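You operate a simulated robot arm through the tools that you are given. There is no shell and no other tool.

You run a simulated robot arm. Do the job below in one go: nothing can be reset, and whatever is moved stays where it is left.

TASK
Put things in order on the tote bench top. At the end: the small grey pad stands where the teal v block stood; the blue block with a hole stands where the small grey pad stood; the dark blue cover from the tote bench top is on the silver tray; the teal v block stands on top of the black can; whatever was shut is shut again. Leave all else as you found it, and nothing knocked over.

It is judged by the outcome, as a careful person would: the job done as asked, and still so three seconds after it is handed in. It fails if anything else is knocked over, pushed out of place, dropped, spilled or broken. A push-on lid holds only when it is set on centred and level and pressed home; a screw cap is set on level and turned clockwise until tight.

THE ROBOT
A 6-joint arm with a two-finger gripper, fixed in place. Base frame: the origin is at the foot of the arm, x ahead of it, y to its left, z up; the work surface is at about z = 0. Lengths are in mm, angles in rad, forces in N, time in s.
With the tool pointing down near the work surface it reaches from about 240 to 620 mm from the base axis. Its first joint turns from -1.152 to 1.152 rad. Payload 1.37 kg.
The tool frame sits at the grasp point between the pads (the TCP): z along the fingers, y along the line on which they close. The tips reach 22 mm beyond it. The gripper opens to 92 mm; its body begins 65 mm behind the TCP.
Orientation is that of the tool frame in the base frame, as a unit quaternion [w, x, y, z]. With the fingers straight down and closing along the base's y, the tool's x points along the base's -x, its y along +y and its z along -z.

THE INTERFACE
- The arm moves only by the tool send_rows. Its argument "commands" is a list of rows, each an object of numbers (a shift or turn left out is 0, a gripper value left out holds the last): "x", "y", "z": the shift along the tool's x, y, z in mm; "ax", "ay", "az": the turn, a rotation vector about the tool's x, y, z in rad; "grip": the opening, from 0 (shut) to 1 (fully open). In form: [{"x": .., "y": .., "z": .., "ax": .., "ay": .., "az": .., "grip": ..}, ...]. A call has 1 to 20 rows; each row shifts and turns the commanded pose from where the row before left it, along the tool's axes as they then stand. Each row takes 0.2 s and may step no farther than 50 mm and 0.15 rad from the row before; otherwise, or with a gripper value out of range, the whole call is refused. Where a pose cannot be reached the arm comes as near as it can. A force on the tool above 40 N (or 10 N above the force at the start of the call, whichever is more), or a blocked arm, ends the call early, and 0.2 s more pass. Each finger travels about 59.9 mm/s and halts on what it meets, pressing with about 26 N; the grip force reading is that of the motor and also rises with nothing between the fingers. The clock runs only during rows and for 0.2 s after the last one: add rows that do not move to give the fingers time. The reply holds the time, the measured pose of the TCP, the force on the tool along the base axes, the opening and the grip force, in the units named above and with some noise, with the torque about the TCP (base axes, N m) and any sound that the robot's microphone picked up, and new pictures: "pictures" is both (left out), scene, wrist or none.
- Cameras (640 x 400 px; columns grow to the right, rows downward): "scene" is fixed at [47.5, -451.9, 571.6]; the picture's right is [0.60, -0.80, 0.00], its down [-0.53, -0.40, -0.75] and it looks along [0.60, 0.45, -0.67] (base axes); focal length 266 px, centre (320, 200). "wrist" rides on the gripper at [71, 19, -102] in the tool frame; the picture's right is [-0.26, 0.97, 0.00], its down [-0.75, -0.20, -0.62] and it looks along [-0.60, -0.16, 0.78] (tool axes); focal length 280 px, centre (320, 200). There is no depth. A picture from a camera that has moved, and an enlarged one, comes with that camera's place and axes in the base frame and with its lens.
- zoom(camera, box): a new picture of the part [left, top, right, bottom] of that camera's present view, enlarged. The clock stands still meanwhile.
- sign_off(): hands the job in; it is judged then, once.

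Places have to be worked out from the pictures, the camera data and where the tool is seen. Open the gripper and draw the arm clear of the work before you hand the job in, unless the task says otherwise.

The tools are called as a command line: name --argument value ..., lists and objects as JSON in quotes. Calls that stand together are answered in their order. send_rows: Moves the arm, as the interface text tells. Its arguments: {"type":"object","properties":{"commands":{"type":"array","items":{"type":"object","properties":{"x":{"type":"number"},"y":{"type":"number"},"z":{"type":"number"},"ax":{"type":"number"},"ay":{"type":"number"},"az":{"type":"number"},"grip":{"type":"number"}}}},"pictures":{"type":"string","enum":["both","scene","wrist","none"]}},"required":["commands"]} The other tools are called the same way: zoom (camera, box) takes an enlarged picture of a part of a camera's view; sign_off () hands the job in.

At the start:

```text
time_s: 0.0
ee_pos: [416.3, 94.7, 319.6]
tool_rot: [0.001, 0.0, 1.0, 0.001]
wrist_force: [0.2, -0.4, 0.3]
moment: [0.03, 0.02, -0.04]
grip_width: 92.0
grasp_force: 0.1
```

scene: 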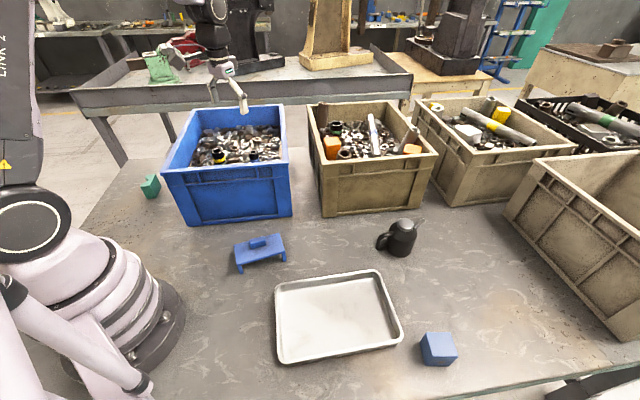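
wrist: 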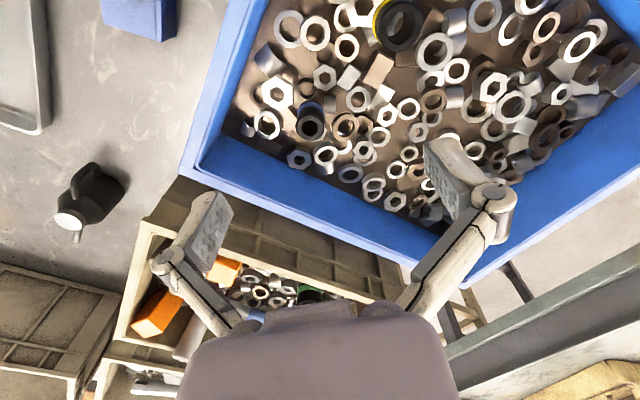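

I see a blue table-like cover, a teal block by the blue tote, a black can, a silver tray and a blue block. I zoom in on each to identify the objects before moving.

zoom --camera "scene" --box '[210, 210, 310, 280]'

zoom --camera "scene" --box '[120, 150, 200, 210]'

zoom --camera "scene" --box '[360, 205, 440, 265]'

zoom --camera "scene" --box '[400, 315, 480, 375]'

zoom --camera "scene" --box '[260, 260, 420, 380]'

```text
5.71 times, centred on (260, 245) of scene
camera zoom: at [47.5, -451.9, 571.6], right [0.6, -0.8, 0.0], down [-0.53, -0.4, -0.75], along [0.6, 0.45, -0.67], focal length 1518 px, centre (663, -57)
```

zoom: 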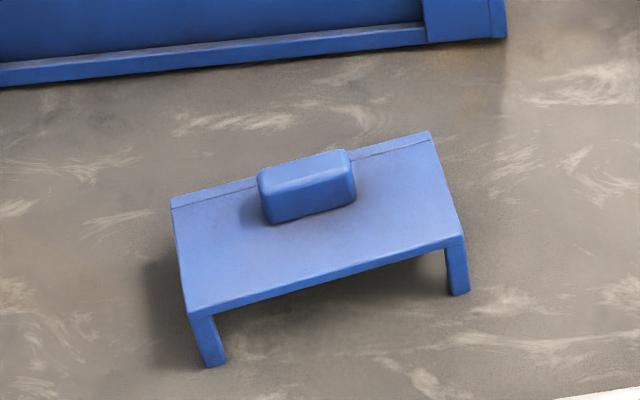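

```text
6.67 times, centred on (160, 180) of scene
camera zoom: at [47.5, -451.9, 571.6], right [0.6, -0.8, 0.0], down [-0.53, -0.4, -0.75], along [0.6, 0.45, -0.67], focal length 1772 px, centre (1387, 333)
```

zoom: 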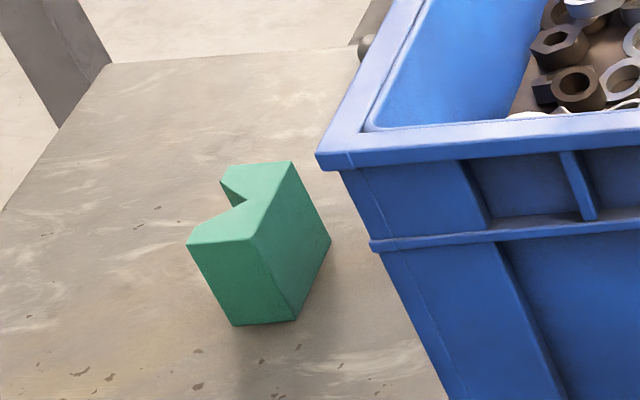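

```text
6.67 times, centred on (400, 235) of scene
camera zoom: at [47.5, -451.9, 571.6], right [0.6, -0.8, 0.0], down [-0.53, -0.4, -0.75], along [0.6, 0.45, -0.67], focal length 1772 px, centre (-213, -33)
```

zoom: 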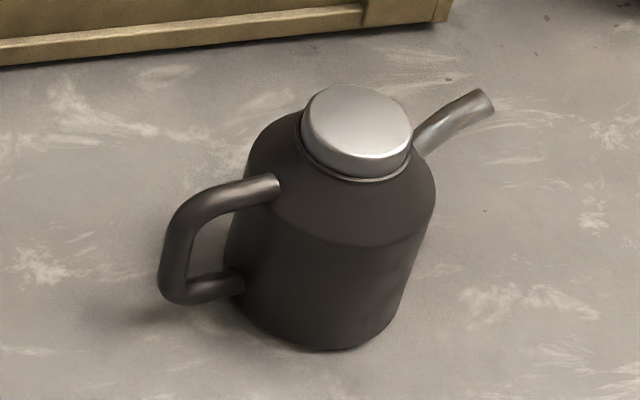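

```text
6.67 times, centred on (440, 345) of scene
camera zoom: at [47.5, -451.9, 571.6], right [0.6, -0.8, 0.0], down [-0.53, -0.4, -0.75], along [0.6, 0.45, -0.67], focal length 1772 px, centre (-480, -767)
```

zoom: 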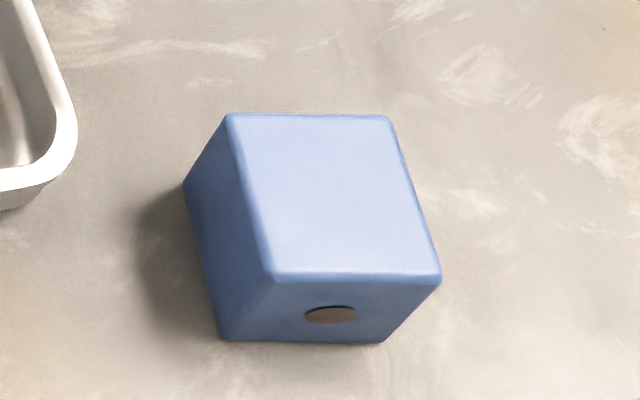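

```text
3.33 times, centred on (340, 320) of scene
camera zoom: at [47.5, -451.9, 571.6], right [0.6, -0.8, 0.0], down [-0.53, -0.4, -0.75], along [0.6, 0.45, -0.67], focal length 886 px, centre (253, -200)
```

zoom: 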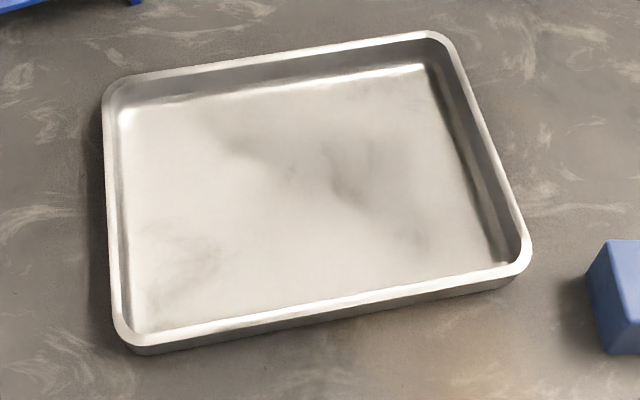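

The blue cover sits near (293, -77) with its long side at about -0.57 rad; the grey pad isn't visible and is probably under it. I move the wrist camera towards the cover, staying high to clear the totes.

send_rows --commands '[{"x": 24, "y": -40}, {"x": 24, "y": -40}, {"x": 24, "y": -40}, {"x": 24, "y": -40, "z": 20}, {"y": -10, "z": 40}]'

```text
refused: row 4 steps farther than a row can; nothing moved
```

One row was slightly over the limit; I resend with smaller steps.

send_rows --commands '[{"x": 24, "y": -40}, {"x": 24, "y": -40}, {"x": 24, "y": -40}, {"x": 24, "y": -40}, {"y": -15, "z": 30}, {"z": 40}, {}]'

```text
time_s: 1.6
ee_pos: [319.5, -80.7, 247.7]
tool_rot: [0.0, 0.0, 1.0, 0.0]
wrist_force: [0.8, -0.4, 0.3]
moment: [0.01, 0.02, 0.02]
grip_width: 92.0
grasp_force: 0.0
camera wrist: at [248.7, -61.6, 350.7], right [0.26, 0.97, 0.0], down [0.75, -0.2, 0.62], along [0.6, -0.16, -0.78], focal length 280 px, centre (320, 200)
```

scene: 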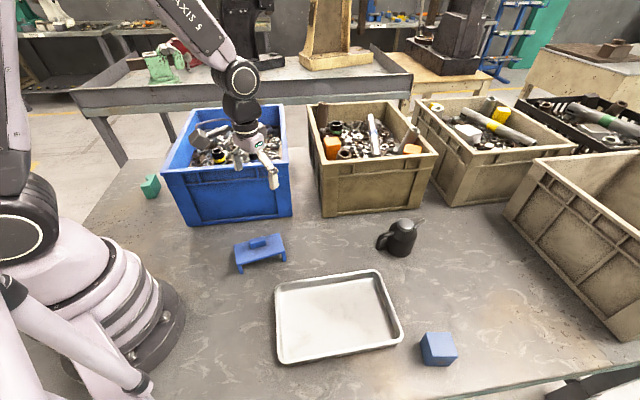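
wrist: 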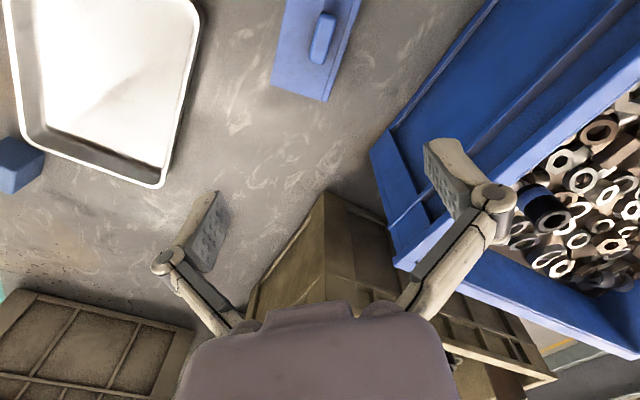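

The handle centre looks to be near (293, -72) with its top around z≈50. I move above it, turn the fingers to straddle the handle's narrow side, and look again.

send_rows --commands '[{"x": 26, "y": 8.7}, {"az": 0.1435, "z": 30}, {"az": 0.1435, "z": 30}, {"az": 0.1435, "z": 28}, {"az": 0.1435}, {}]'

```text
time_s: 3.0
ee_pos: [293.5, -70.6, 160.0]
tool_rot: [0.0, 0.283, 0.959, 0.0]
wrist_force: [-0.2, 0.5, -1.0]
moment: [-0.02, 0.01, 0.0]
grip_width: 92.1
grasp_force: 0.1
camera wrist: at [244.4, -16.7, 263.4], right [0.74, 0.67, 0.0], down [0.52, -0.58, 0.63], along [0.42, -0.47, -0.78], focal length 280 px, centre (320, 200)
```

scene: 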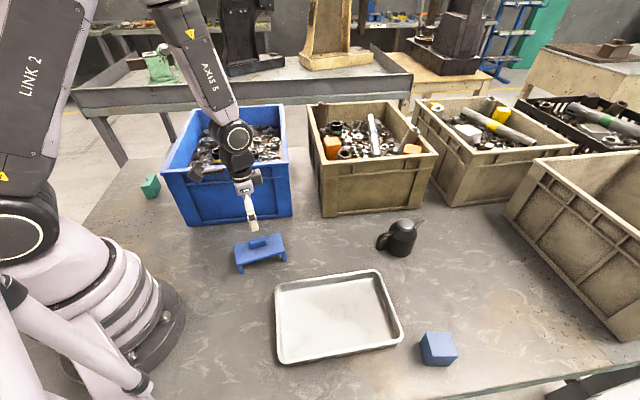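
wrist: 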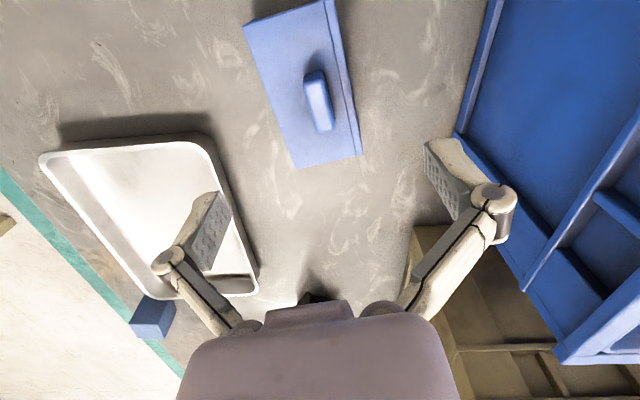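

The fingers straddle the handle roughly. I zoom to measure the handle's centre and angle precisely.

zoom --camera "wrist" --box '[230, 0, 390, 180]'

zoom --camera "scene" --box '[215, 170, 305, 280]'

```text
2.22 times, centred on (310, 90) of wrist
camera zoom: at [244.4, -16.7, 263.4], right [0.74, 0.67, 0.0], down [0.52, -0.58, 0.63], along [0.42, -0.47, -0.78], focal length 623 px, centre (342, 444)
```

zoom: 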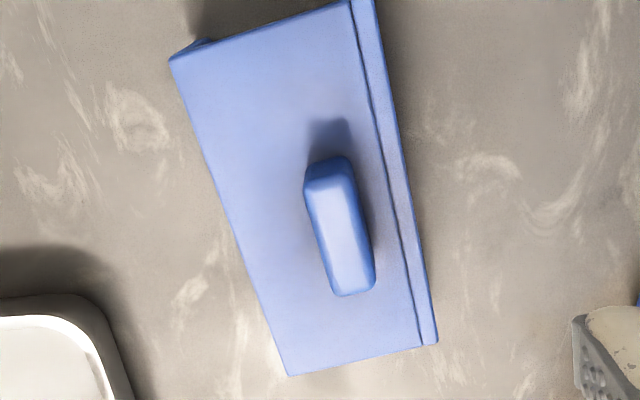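

```text
3.64 times, centred on (260, 225) of scene
camera zoom: at [47.5, -451.9, 571.6], right [0.6, -0.8, 0.0], down [-0.53, -0.4, -0.75], along [0.6, 0.45, -0.67], focal length 966 px, centre (538, 109)
```

zoom: 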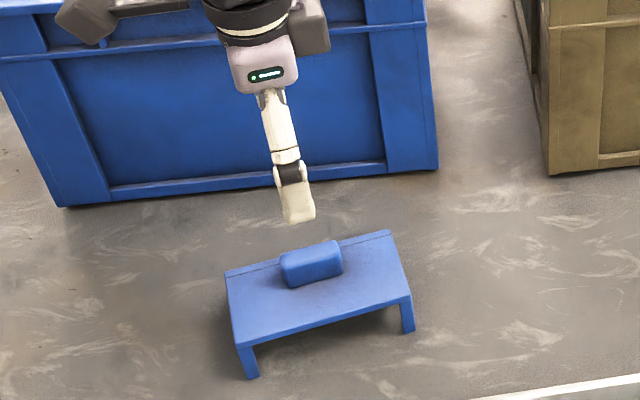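

The handle centre computes to about (297.5, -74.5), top near z≈56, offset toward the back edge of the plate. I part-close the fingers and descend to z≈95 to verify alignment.

send_rows --commands '[{"x": -5.5, "y": -1.1, "grip": 0.45}, {"z": 30}, {"z": 35}, {}, {}]'

zoom --camera "wrist" --box '[220, 0, 420, 250]'

zoom --camera "scene" --box '[215, 200, 305, 280]'

```text
time_s: 4.2
ee_pos: [297.2, -75.8, 96.0]
tool_rot: [-0.001, 0.283, 0.959, 0.0]
wrist_force: [0.0, 1.1, 0.2]
moment: [0.0, 0.0, 0.0]
grip_width: 41.5
grasp_force: 0.0
camera wrist: at [248.3, -20.1, 198.4], right [0.74, 0.67, 0.0], down [0.52, -0.58, 0.63], along [0.42, -0.47, -0.78], focal length 280 px, centre (320, 200)
```

scene: 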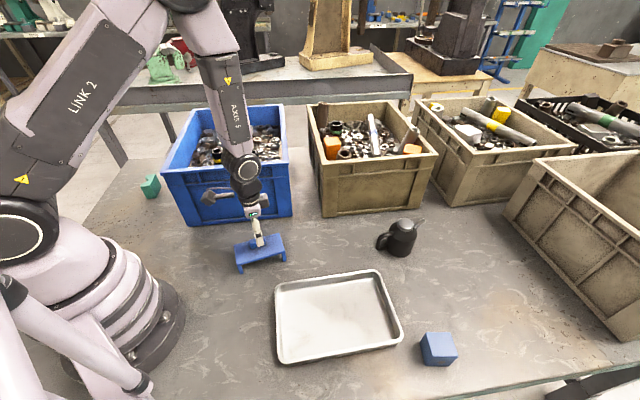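
wrist: 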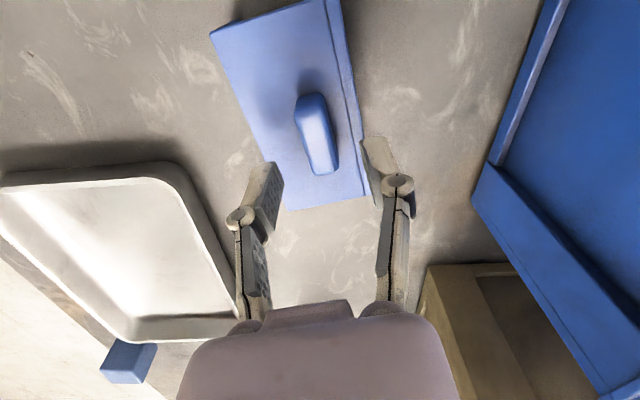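

```text
1.60 times, centred on (320, 125) of wrist
camera zoom: at [248.3, -20.1, 198.4], right [0.74, 0.67, 0.0], down [0.52, -0.58, 0.63], along [0.42, -0.47, -0.78], focal length 449 px, centre (320, 320)
```

zoom: 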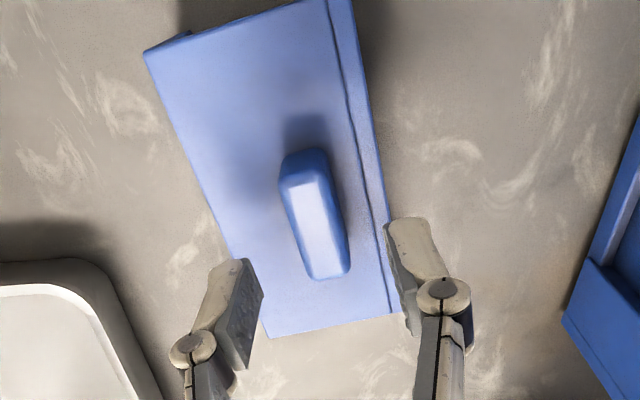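

```text
5.00 times, centred on (260, 240) of scene
camera zoom: at [47.5, -451.9, 571.6], right [0.6, -0.8, 0.0], down [-0.53, -0.4, -0.75], along [0.6, 0.45, -0.67], focal length 1329 px, centre (620, 0)
```

zoom: 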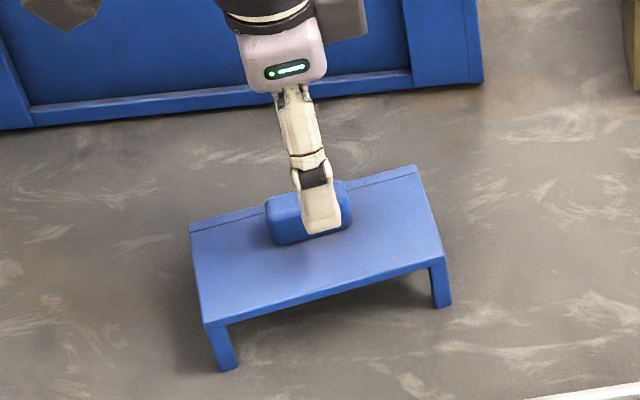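

The handle is within about 1–2 mm of the finger centreline. I nudge slightly, lower to TCP z≈63 (tips about 3 mm above the plate), and close on the handle.

send_rows --commands '[{"y": -1.2, "z": 15}, {"z": 10}, {"z": 8}, {}, {"grip": 0.0}, {}, {}, {}, {}]'

zoom --camera "wrist" --box '[220, 0, 420, 250]'

```text
time_s: 5.5
ee_pos: [298.8, -77.4, 64.3]
tool_rot: [0.002, 0.284, 0.959, 0.0]
wrist_force: [0.2, 0.3, 17.7]
moment: [-0.01, 0.02, -0.02]
grip_width: 15.6
grasp_force: 23.9
stopped in row 6: the force on the tool passed its limit at 44 N (the readings are from after the stop); the commanded pose is now the measured one
camera wrist: at [248.6, -21.5, 167.7], right [0.74, 0.67, 0.0], down [0.52, -0.58, 0.63], along [0.42, -0.47, -0.78], focal length 280 px, centre (320, 200)
```

scene: 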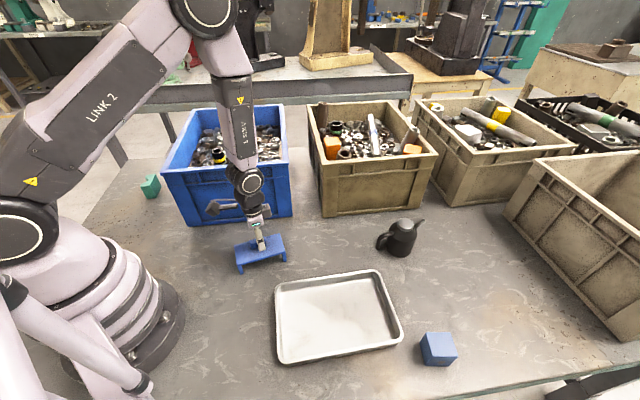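
wrist: 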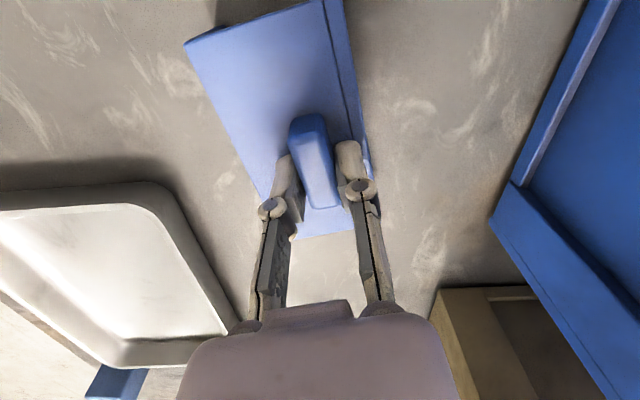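

```text
1.60 times, centred on (320, 125) of wrist
camera zoom: at [248.6, -21.5, 167.7], right [0.74, 0.67, 0.0], down [0.52, -0.58, 0.63], along [0.42, -0.47, -0.78], focal length 449 px, centre (320, 320)
```

zoom: 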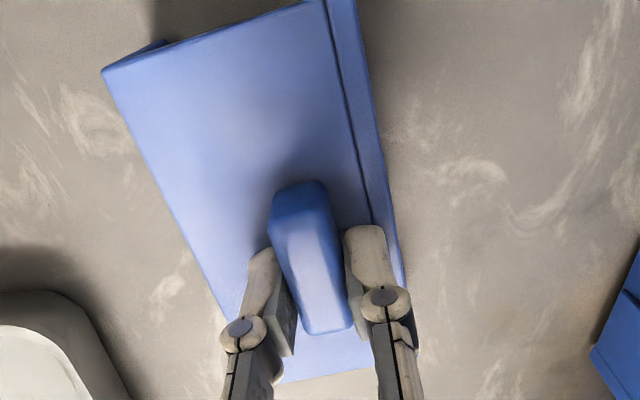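

The fingers have closed on the handle (15.6 mm), with the tips pressing slightly on the plate. I ease up 1.5 mm, keep squeezing, then lift slowly.

send_rows --commands '[{"z": -1.5, "grip": 0.0}, {}, {}, {"z": -3}, {"z": -5}, {"z": -10}, {"z": -15}, {}]'

zoom --camera "scene" --box '[205, 190, 315, 280]'

```text
time_s: 7.3
ee_pos: [297.2, -76.5, 99.5]
tool_rot: [0.0, 0.284, 0.959, 0.001]
wrist_force: [0.3, 0.9, 0.1]
moment: [0.01, 0.02, 0.01]
grip_width: 0.2
grasp_force: 25.6
camera wrist: at [247.9, -21.8, 201.6], right [0.74, 0.67, 0.0], down [0.52, -0.58, 0.63], along [0.42, -0.47, -0.78], focal length 280 px, centre (320, 200)
```

scene: 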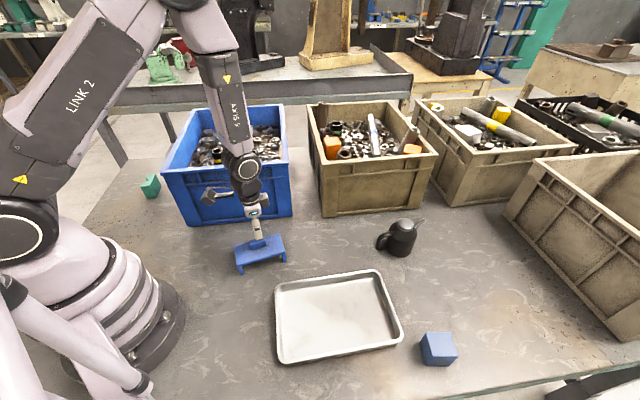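
wrist: 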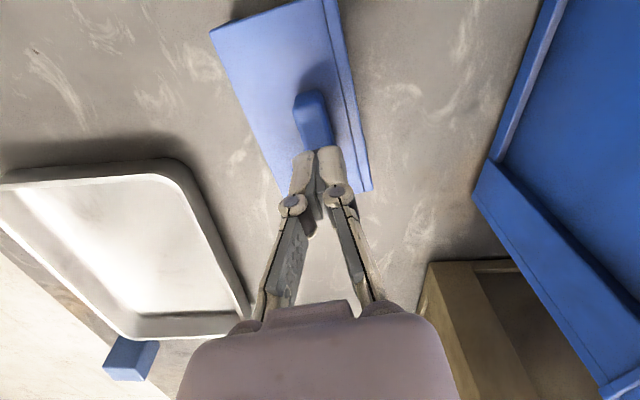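

```text
4.44 times, centred on (260, 235) of scene
camera zoom: at [47.5, -451.9, 571.6], right [0.6, -0.8, 0.0], down [-0.53, -0.4, -0.75], along [0.6, 0.45, -0.67], focal length 1181 px, centre (587, 44)
```

zoom: 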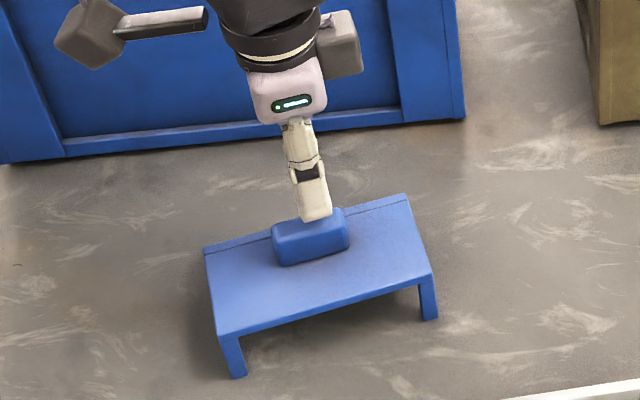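

The handle slipped out: it wasn't gripped deeply enough and the edges are rounded; the cover hasn't moved noticeably. I open to about 26 mm, then lower in small steps to find the plate surface by touch before re-gripping.

send_rows --commands '[{"grip": 0.28}, {}, {"z": 15}, {}]'

zoom --camera "wrist" --box '[220, 40, 420, 240]'

zoom --camera "scene" --box '[230, 210, 294, 270]'

```text
time_s: 8.3
ee_pos: [297.6, -77.2, 83.1]
tool_rot: [0.0, 0.284, 0.959, -0.001]
wrist_force: [-0.2, 0.3, -0.6]
moment: [-0.02, -0.04, 0.02]
grip_width: 25.9
grasp_force: 0.0
camera wrist: at [248.1, -21.7, 186.3], right [0.74, 0.67, 0.0], down [0.52, -0.58, 0.63], along [0.42, -0.47, -0.78], focal length 280 px, centre (320, 200)
```

scene: 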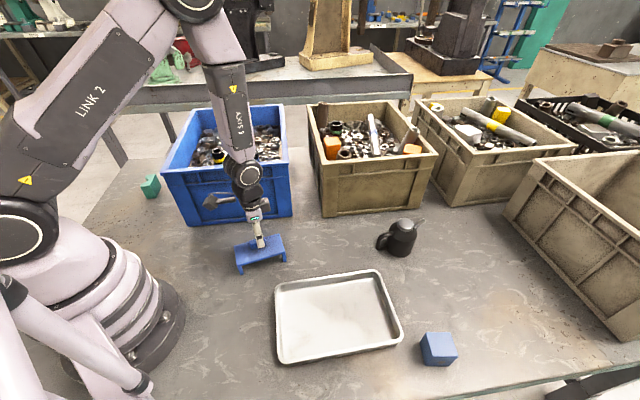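
wrist: 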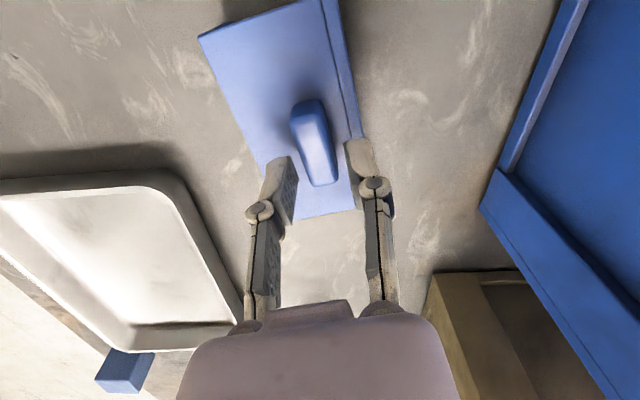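

```text
2.00 times, centred on (320, 140) of wrist
camera zoom: at [248.1, -21.7, 186.3], right [0.74, 0.67, 0.0], down [0.52, -0.58, 0.63], along [0.42, -0.47, -0.78], focal length 561 px, centre (320, 320)
```

zoom: 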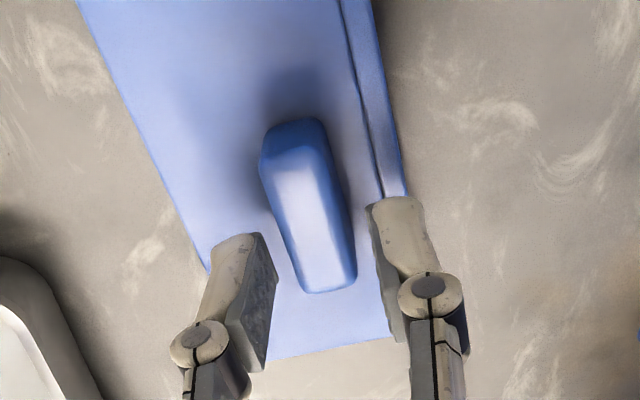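

```text
6.67 times, centred on (262, 240) of scene
camera zoom: at [47.5, -451.9, 571.6], right [0.6, -0.8, 0.0], down [-0.53, -0.4, -0.75], along [0.6, 0.45, -0.67], focal length 1772 px, centre (707, -67)
```

zoom: 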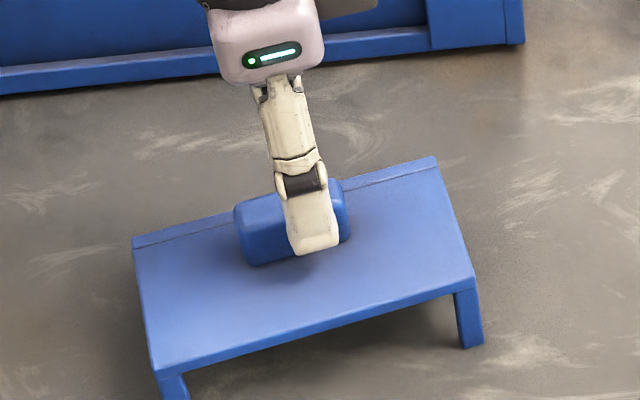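

Alignment looks good with the handle between the pads. I lower to just above the previous depth and then creep down in 0.5 mm steps until I feel the plate.

send_rows --commands '[{"z": 8}, {"z": 8}, {"z": 2}, {"z": 1}, {"z": 0.5}, {"z": 0.5}, {"z": 0.5}, {"z": 0.5}, {"z": 0.5}, {"z": 0.5}, {"z": 0.5}, {"z": 0.5}]' --pictures "wrist"

zoom --camera "scene" --box '[230, 210, 294, 270]'

```text
time_s: 10.1
ee_pos: [297.5, -77.0, 65.2]
tool_rot: [0.002, 0.285, 0.959, 0.001]
wrist_force: [-2.1, -0.5, 26.5]
moment: [0.02, 0.14, 0.06]
grip_width: 15.8
grasp_force: 22.2
stopped in row 9: the force on the tool passed its limit at 48 N (the readings are from after the stop); the commanded pose is now the measured one
camera wrist: at [248.2, -21.6, 167.5], right [0.74, 0.67, 0.0], down [0.52, -0.58, 0.63], along [0.42, -0.47, -0.78], focal length 280 px, centre (320, 200)
```

wrist: 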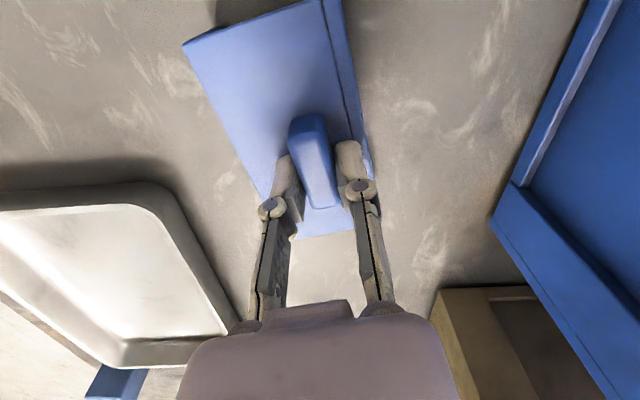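

```text
6.67 times, centred on (262, 240) of scene
camera zoom: at [47.4, -451.9, 571.7], right [0.6, -0.8, 0.0], down [-0.53, -0.4, -0.75], along [0.6, 0.45, -0.67], focal length 1772 px, centre (707, -67)
```

zoom: 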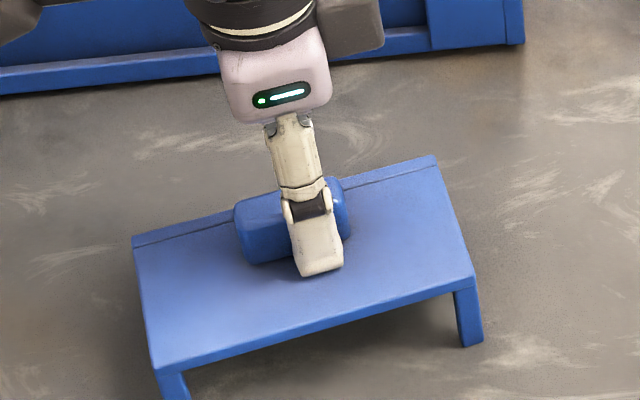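

Contact with the plate occurs at TCP z≈65.5, and the fingers have closed to 15.8 mm on the handle. I relieve the downward force slightly while squeezing and check the readings.

send_rows --commands '[{"grip": 0.0}, {"z": -0.7}, {}, {}]' --pictures "none"

```text
time_s: 11.1
ee_pos: [297.6, -77.1, 64.9]
tool_rot: [0.002, 0.284, 0.959, 0.001]
wrist_force: [4.5, -3.4, 19.3]
moment: [-0.12, -0.15, 0.07]
grip_width: 15.3
grasp_force: 25.9
```

Still pressing with about 19 N and gripping at 15.3 mm. I raise in small steps, watching the width.

send_rows --commands '[{"z": -0.7}, {}, {}]' --pictures "none"

send_rows --commands '[{"z": -0.7}, {}, {}]' --pictures "none"

send_rows --commands '[{"z": -0.7}, {}, {}]' --pictures "none"

```text
time_s: 11.9
ee_pos: [296.1, -76.2, 64.5]
tool_rot: [0.0, 0.284, 0.959, 0.0]
wrist_force: [0.7, 0.1, 2.2]
moment: [-0.08, -0.18, 0.03]
grip_width: 15.2
grasp_force: 25.5
```

```text
time_s: 12.7
ee_pos: [297.1, -76.0, 66.5]
tool_rot: [0.0, 0.285, 0.959, 0.0]
wrist_force: [0.6, 0.2, -0.7]
moment: [0.01, -0.02, 0.0]
grip_width: 15.2
grasp_force: 26.1
```

```text
time_s: 13.5
ee_pos: [298.0, -75.7, 66.9]
tool_rot: [0.002, 0.284, 0.959, -0.001]
wrist_force: [0.2, 0.6, 0.1]
moment: [-0.03, 0.0, -0.03]
grip_width: 15.0
grasp_force: 26.4
```

Force has dropped to about zero with the handle still at 15 mm between the pads. I check whether the cover is lifting or sliding.

send_rows --commands '[{"z": -1.0}, {}, {}]' --pictures "wrist"

zoom --camera "scene" --box '[230, 210, 294, 270]'

```text
time_s: 14.3
ee_pos: [296.5, -77.2, 67.9]
tool_rot: [0.001, 0.284, 0.959, 0.0]
wrist_force: [-0.1, -0.3, -0.2]
moment: [-0.01, 0.0, 0.02]
grip_width: 15.2
grasp_force: 25.8
camera wrist: at [247.6, -21.4, 170.5], right [0.74, 0.67, 0.0], down [0.52, -0.58, 0.63], along [0.42, -0.47, -0.78], focal length 280 px, centre (320, 200)
```

wrist: 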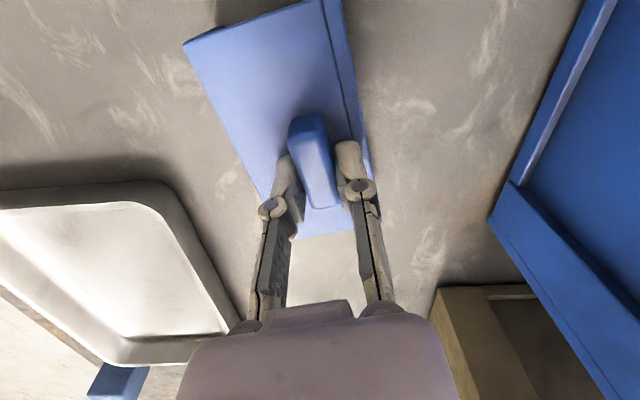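

```text
6.67 times, centred on (262, 240) of scene
camera zoom: at [47.5, -451.9, 571.6], right [0.6, -0.8, 0.0], down [-0.53, -0.4, -0.75], along [0.6, 0.45, -0.67], focal length 1772 px, centre (707, -67)
```

zoom: 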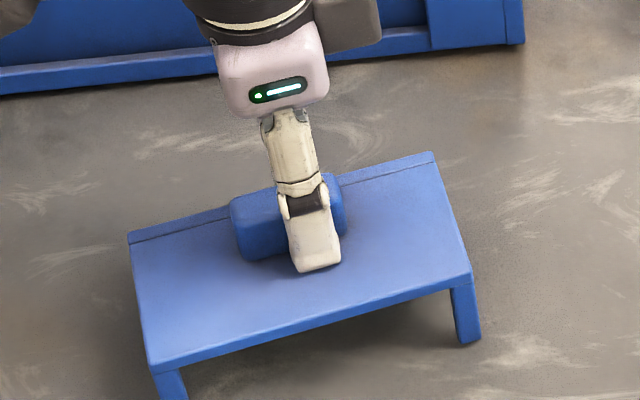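

The plate rose with the fingers (about 2–3 mm), so this grip holds. I lift gently and see what is beneath.

send_rows --commands '[{"z": -3}, {"z": -4}, {"z": -6}, {"z": -8}, {"z": -10}, {"z": -10}, {"z": -10}, {"z": -10}, {}]'

```text
time_s: 16.3
ee_pos: [297.2, -76.9, 128.0]
tool_rot: [0.001, 0.284, 0.959, 0.0]
wrist_force: [0.5, -0.8, -0.2]
moment: [-0.03, -0.01, -0.03]
grip_width: 15.1
grasp_force: 25.9
camera wrist: at [247.7, -21.6, 231.7], right [0.74, 0.67, 0.0], down [0.52, -0.58, 0.63], along [0.42, -0.47, -0.78], focal length 280 px, centre (320, 200)
```

scene: 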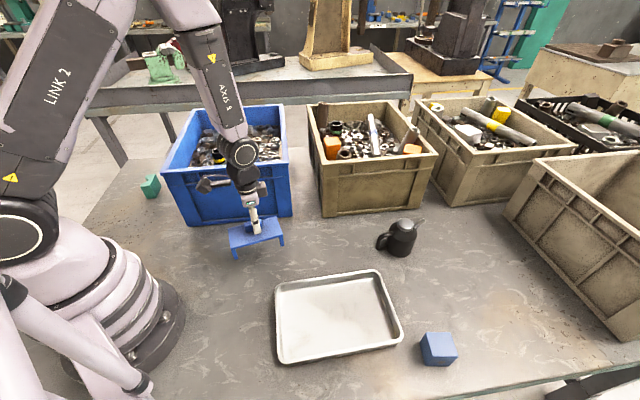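
wrist: 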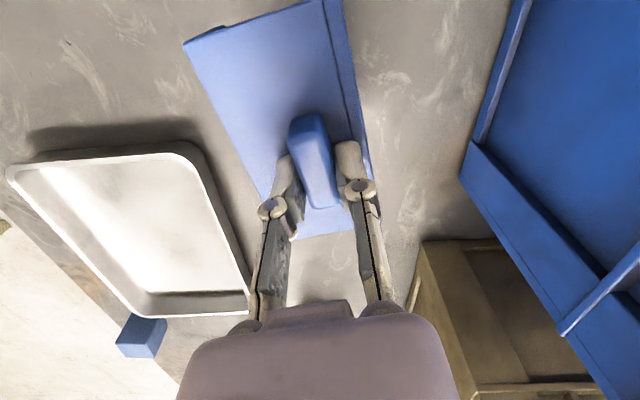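

The cover is held. I raise a bit more and carry it toward the tray centre near (282, -319), then look at what was under it.

send_rows --commands '[{"z": -15}, {"z": -10}, {"x": -15.4, "y": -25.6}, {"x": -15.4, "y": -25.6}, {"x": -15.4, "y": -25.6}, {"x": -15.4, "y": -25.6}, {"x": -15.4, "y": -25.6}, {"x": -15.4, "y": -25.6}, {"x": -15.4, "y": -25.6}, {"x": -15.4, "y": -25.6}, {"az": 0.1}, {"az": 0.095}, {}]'

zoom --camera "scene" --box '[215, 200, 305, 280]'

zoom --camera "scene" --box '[250, 200, 410, 380]'

```text
time_s: 19.1
ee_pos: [288.7, -314.5, 154.0]
tool_rot: [0.001, 0.377, 0.926, 0.0]
wrist_force: [0.1, 0.4, -0.1]
moment: [-0.02, -0.01, 0.01]
grip_width: 15.2
grasp_force: 25.7
camera wrist: at [251.5, -251.9, 256.5], right [0.86, 0.51, 0.0], down [0.4, -0.67, 0.63], along [0.32, -0.54, -0.78], focal length 280 px, centre (320, 200)
```

scene: 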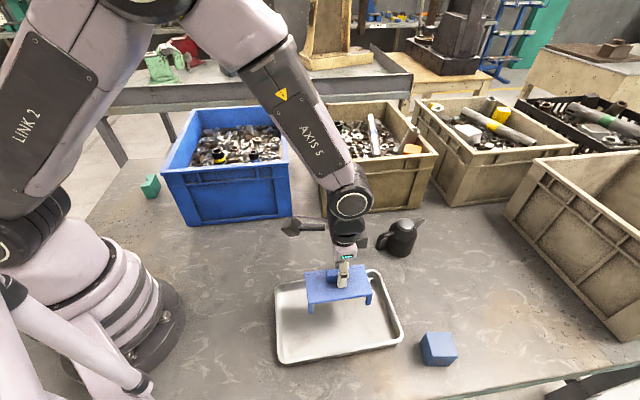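
wrist: 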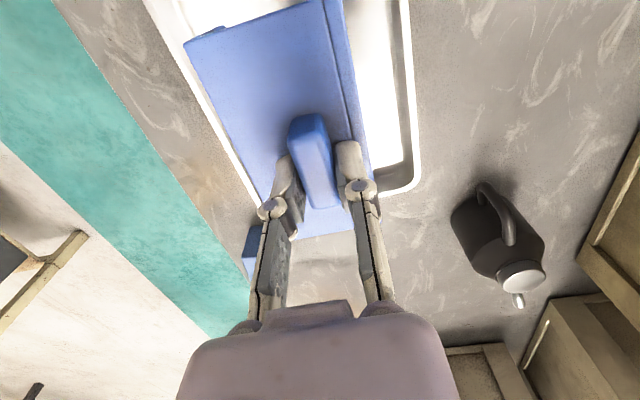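

```text
5.00 times, centred on (260, 240) of scene
camera zoom: at [47.5, -451.9, 571.6], right [0.6, -0.8, 0.0], down [-0.53, -0.4, -0.75], along [0.6, 0.45, -0.67], focal length 1329 px, centre (620, 0)
```

zoom: 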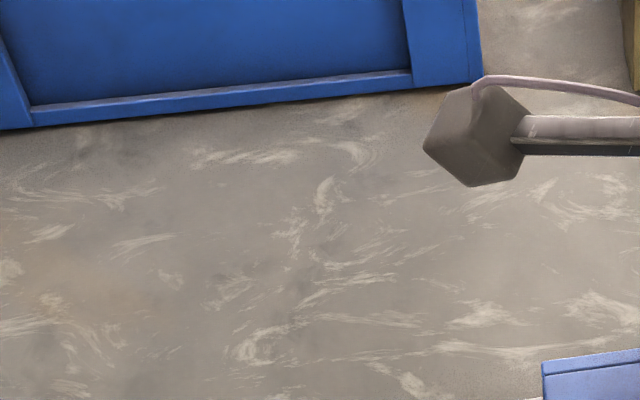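

```text
2.22 times, centred on (330, 290) of scene
camera zoom: at [47.5, -451.9, 571.6], right [0.6, -0.8, 0.0], down [-0.53, -0.4, -0.75], along [0.6, 0.45, -0.67], focal length 590 px, centre (298, 0)
```

zoom: 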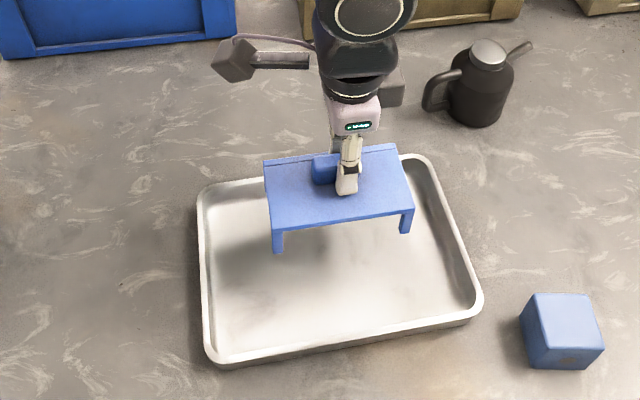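

Nothing was under the cover, so the grey pad must be elsewhere; I'll search after setting the cover down. I lower the cover toward the tray floor to z≈80 first and check its placement.

send_rows --commands '[{"z": 15}, {"z": 15}, {"z": 15}, {"z": 15}, {"z": 12}, {}]'

zoom --camera "scene" --box '[260, 240, 420, 380]'

```text
time_s: 20.5
ee_pos: [290.7, -315.6, 80.9]
tool_rot: [0.001, 0.375, 0.927, -0.001]
wrist_force: [0.9, -0.4, -0.3]
moment: [0.02, 0.02, 0.0]
grip_width: 15.2
grasp_force: 25.8
camera wrist: at [251.7, -251.6, 184.1], right [0.86, 0.51, 0.0], down [0.4, -0.67, 0.63], along [0.32, -0.54, -0.78], focal length 280 px, centre (320, 200)
```

scene: 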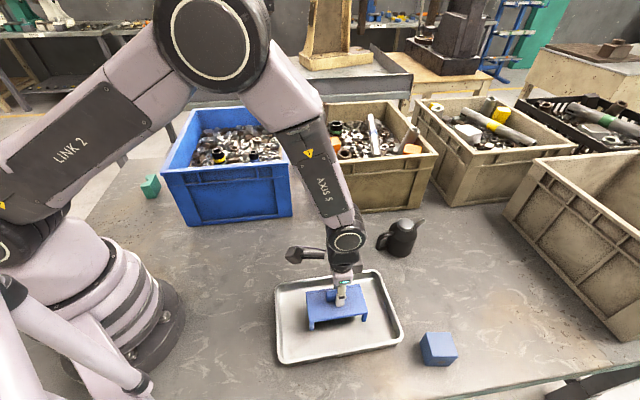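
wrist: 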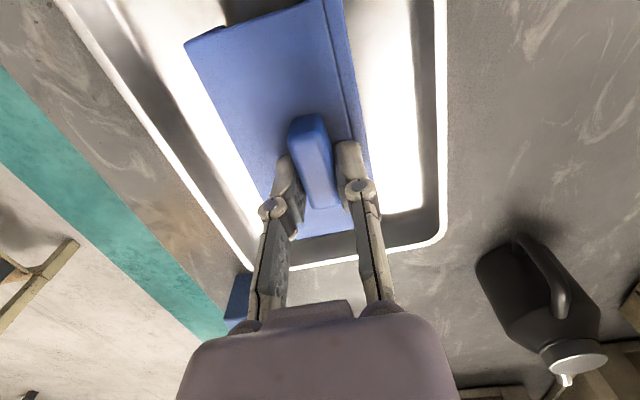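

```text
2.86 times, centred on (340, 310) of scene
camera zoom: at [47.5, -451.9, 571.6], right [0.6, -0.8, 0.0], down [-0.53, -0.4, -0.75], along [0.6, 0.45, -0.67], focal length 759 px, centre (263, -114)
```

zoom: 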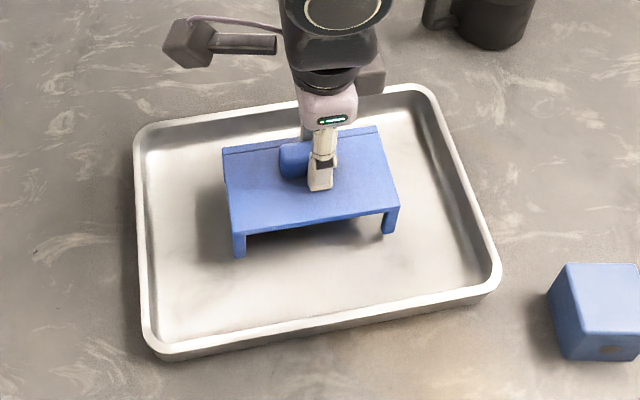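

The cover is well inside the tray floor area. I lower the last bit in small steps until contact.

send_rows --commands '[{"z": 5}, {"z": 3}, {"z": 1}, {"z": 1}, {"z": 1}, {}]' --pictures "none"

```text
time_s: 21.9
ee_pos: [288.3, -315.3, 70.0]
tool_rot: [0.001, 0.376, 0.927, -0.001]
wrist_force: [-0.4, 1.0, -1.1]
moment: [-0.05, -0.02, -0.01]
grip_width: 15.1
grasp_force: 26.3
```

No contact yet at z=70. I continue in 0.5–1 mm steps.

send_rows --commands '[{"z": 0.7}, {"z": 0.7}, {"z": 0.7}, {}]' --pictures "none"

```text
time_s: 22.9
ee_pos: [288.4, -315.0, 69.3]
tool_rot: [0.001, 0.375, 0.927, -0.001]
wrist_force: [0.7, 1.5, 4.4]
moment: [0.07, 0.04, -0.03]
grip_width: 15.0
grasp_force: 26.0
```

Contact is registering (4 N upward), so the legs are on the tray floor. I open the fingers and rise.

send_rows --commands '[{"z": 0.3}, {"grip": 0.3}, {}, {}, {"z": -5}, {"z": -15}, {"z": -30}, {"z": -40}, {}]'

zoom --camera "scene" --box '[260, 240, 420, 380]'

```text
time_s: 24.9
ee_pos: [288.3, -314.9, 158.7]
tool_rot: [0.0, 0.375, 0.927, -0.001]
wrist_force: [0.8, 0.2, -0.8]
moment: [-0.02, 0.01, -0.02]
grip_width: 27.5
grasp_force: 0.1
camera wrist: at [250.7, -251.2, 262.1], right [0.86, 0.51, 0.0], down [0.4, -0.67, 0.63], along [0.32, -0.54, -0.78], focal length 280 px, centre (320, 200)
```

scene: 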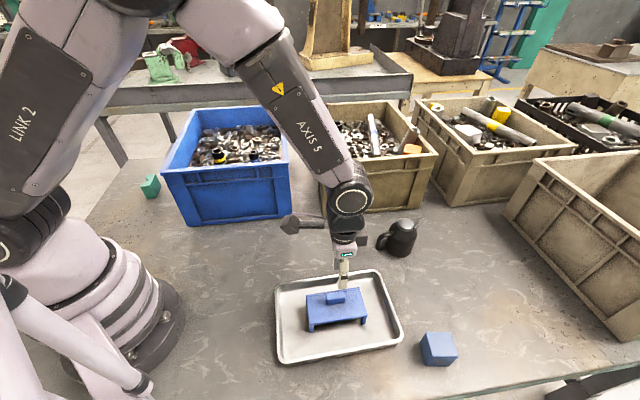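
wrist: 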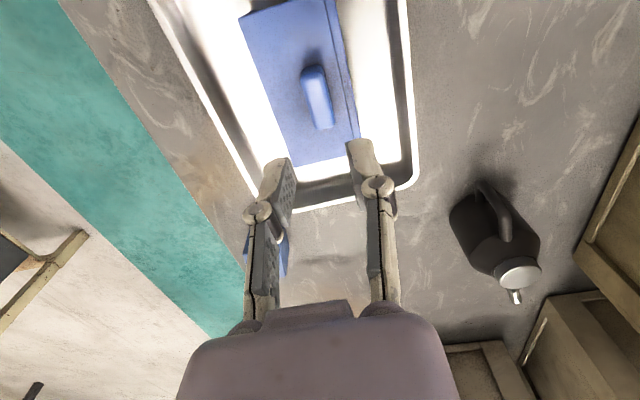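

```text
2.86 times, centred on (340, 310) of scene
camera zoom: at [47.4, -451.9, 571.6], right [0.6, -0.8, 0.0], down [-0.53, -0.4, -0.75], along [0.6, 0.45, -0.67], focal length 759 px, centre (263, -114)
```

zoom: 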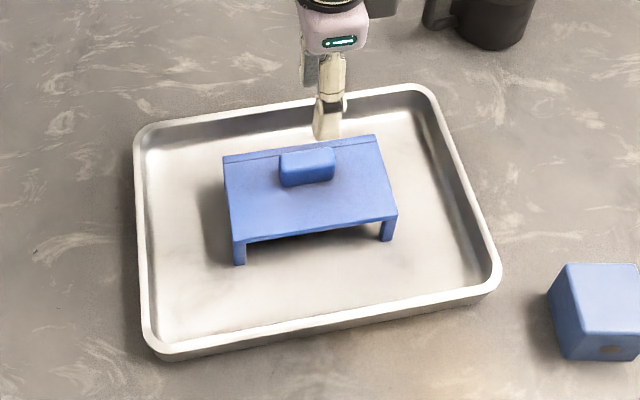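

The cover stands in the tray. Now I search the bench for the small grey pad by zooming into different parts of the scene.

zoom --camera "scene" --box '[60, 130, 220, 250]'

zoom --camera "scene" --box '[160, 220, 320, 400]'

zoom --camera "scene" --box '[400, 190, 560, 310]'

zoom --camera "scene" --box '[440, 280, 640, 400]'

zoom --camera "scene" --box '[290, 90, 450, 210]'

zoom --camera "scene" --box '[400, 80, 640, 240]'

```text
3.33 times, centred on (140, 190) of scene
camera zoom: at [47.4, -451.9, 571.6], right [0.6, -0.8, 0.0], down [-0.53, -0.4, -0.75], along [0.6, 0.45, -0.67], focal length 886 px, centre (920, 233)
```

zoom: 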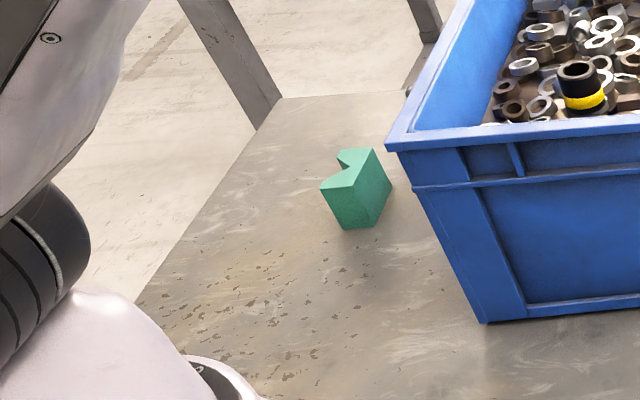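

```text
2.22 times, centred on (240, 310) of scene
camera zoom: at [47.4, -451.9, 571.6], right [0.6, -0.8, 0.0], down [-0.53, -0.4, -0.75], along [0.6, 0.45, -0.67], focal length 590 px, centre (498, -44)
```

zoom: 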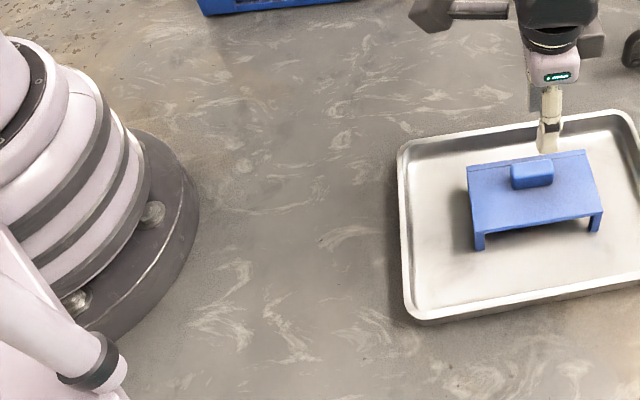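

```text
3.33 times, centred on (480, 250) of scene
camera zoom: at [47.4, -451.9, 571.6], right [0.6, -0.8, 0.0], down [-0.53, -0.4, -0.75], along [0.6, 0.45, -0.67], focal length 886 px, centre (-213, 33)
```

zoom: 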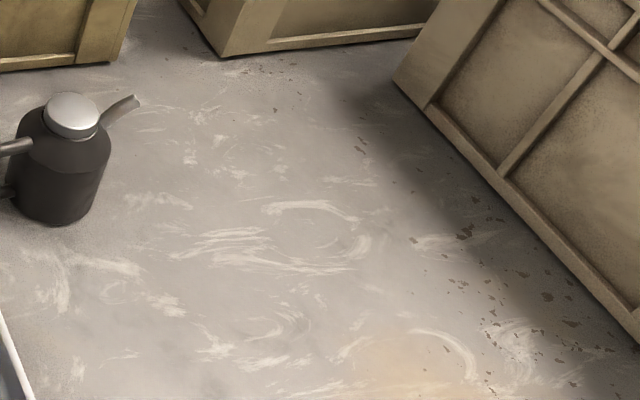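

```text
3.20 times, centred on (540, 340) of scene
camera zoom: at [47.4, -451.9, 571.6], right [0.6, -0.8, 0.0], down [-0.53, -0.4, -0.75], along [0.6, 0.45, -0.67], focal length 850 px, centre (-384, -248)
```

zoom: 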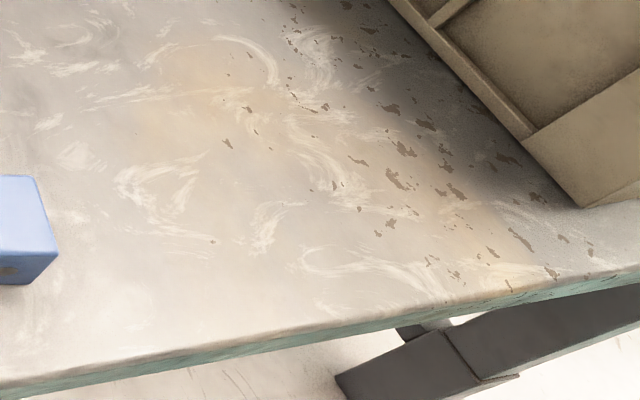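

```text
3.33 times, centred on (370, 150) of scene
camera zoom: at [47.4, -451.9, 571.6], right [0.6, -0.8, 0.0], down [-0.53, -0.4, -0.75], along [0.6, 0.45, -0.67], focal length 886 px, centre (153, 367)
```

zoom: 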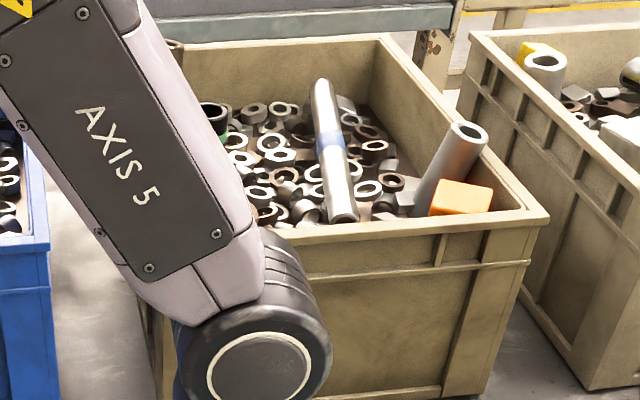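

```text
2.50 times, centred on (520, 160) of scene
camera zoom: at [47.4, -451.9, 571.6], right [0.6, -0.8, 0.0], down [-0.53, -0.4, -0.75], along [0.6, 0.45, -0.67], focal length 664 px, centre (-180, 300)
```

zoom: 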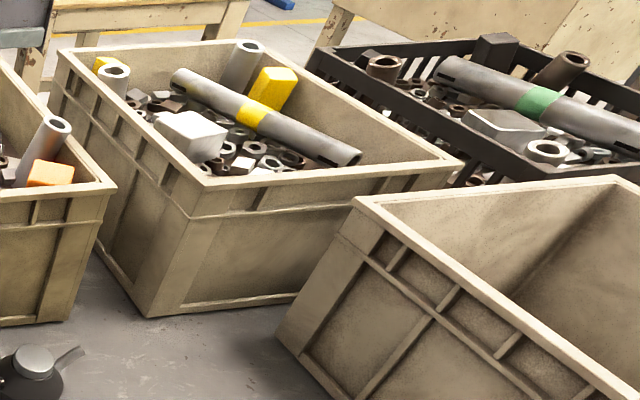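

The pad isn't visible anywhere in the scene view, so it is hidden from this camera — likely in the gap between totes or behind something. I rise and swing the wrist camera to look down the gap between the blue and beige totes.

send_rows --commands '[{"z": -41}, {"x": 6.1, "y": 46.2}, {"x": 6.1, "y": 46.2}, {"x": 6.1, "y": 46.2}, {"x": 6.1, "y": 46.2}, {"az": -0.145}, {"az": -0.145}, {"az": -0.145}, {"az": -0.145}, {"az": -0.145}, {"az": -0.145}, {"az": -0.145}, {"az": -0.145}, {"az": -0.145}, {"az": -0.145}, {"az": -0.145}, {"az": -0.145}, {"az": -0.13}, {}]'

```text
time_s: 28.9
ee_pos: [400.4, -166.7, 199.9]
tool_rot: [0.001, -0.524, 0.852, -0.001]
wrist_force: [1.1, 0.5, 0.4]
moment: [0.02, 0.01, 0.04]
grip_width: 27.5
grasp_force: 0.1
camera wrist: at [350.9, -219.9, 302.8], right [-0.74, 0.67, 0.0], down [0.52, 0.58, 0.63], along [0.42, 0.46, -0.78], focal length 280 px, centre (320, 200)
```

scene: 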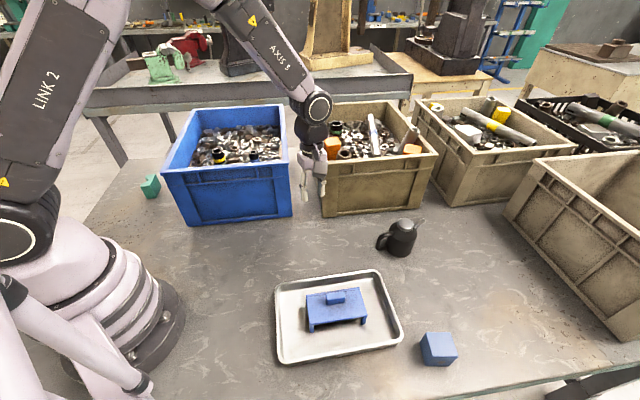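
wrist: 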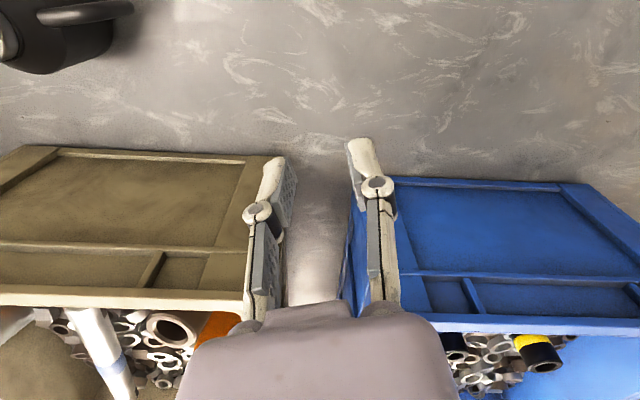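

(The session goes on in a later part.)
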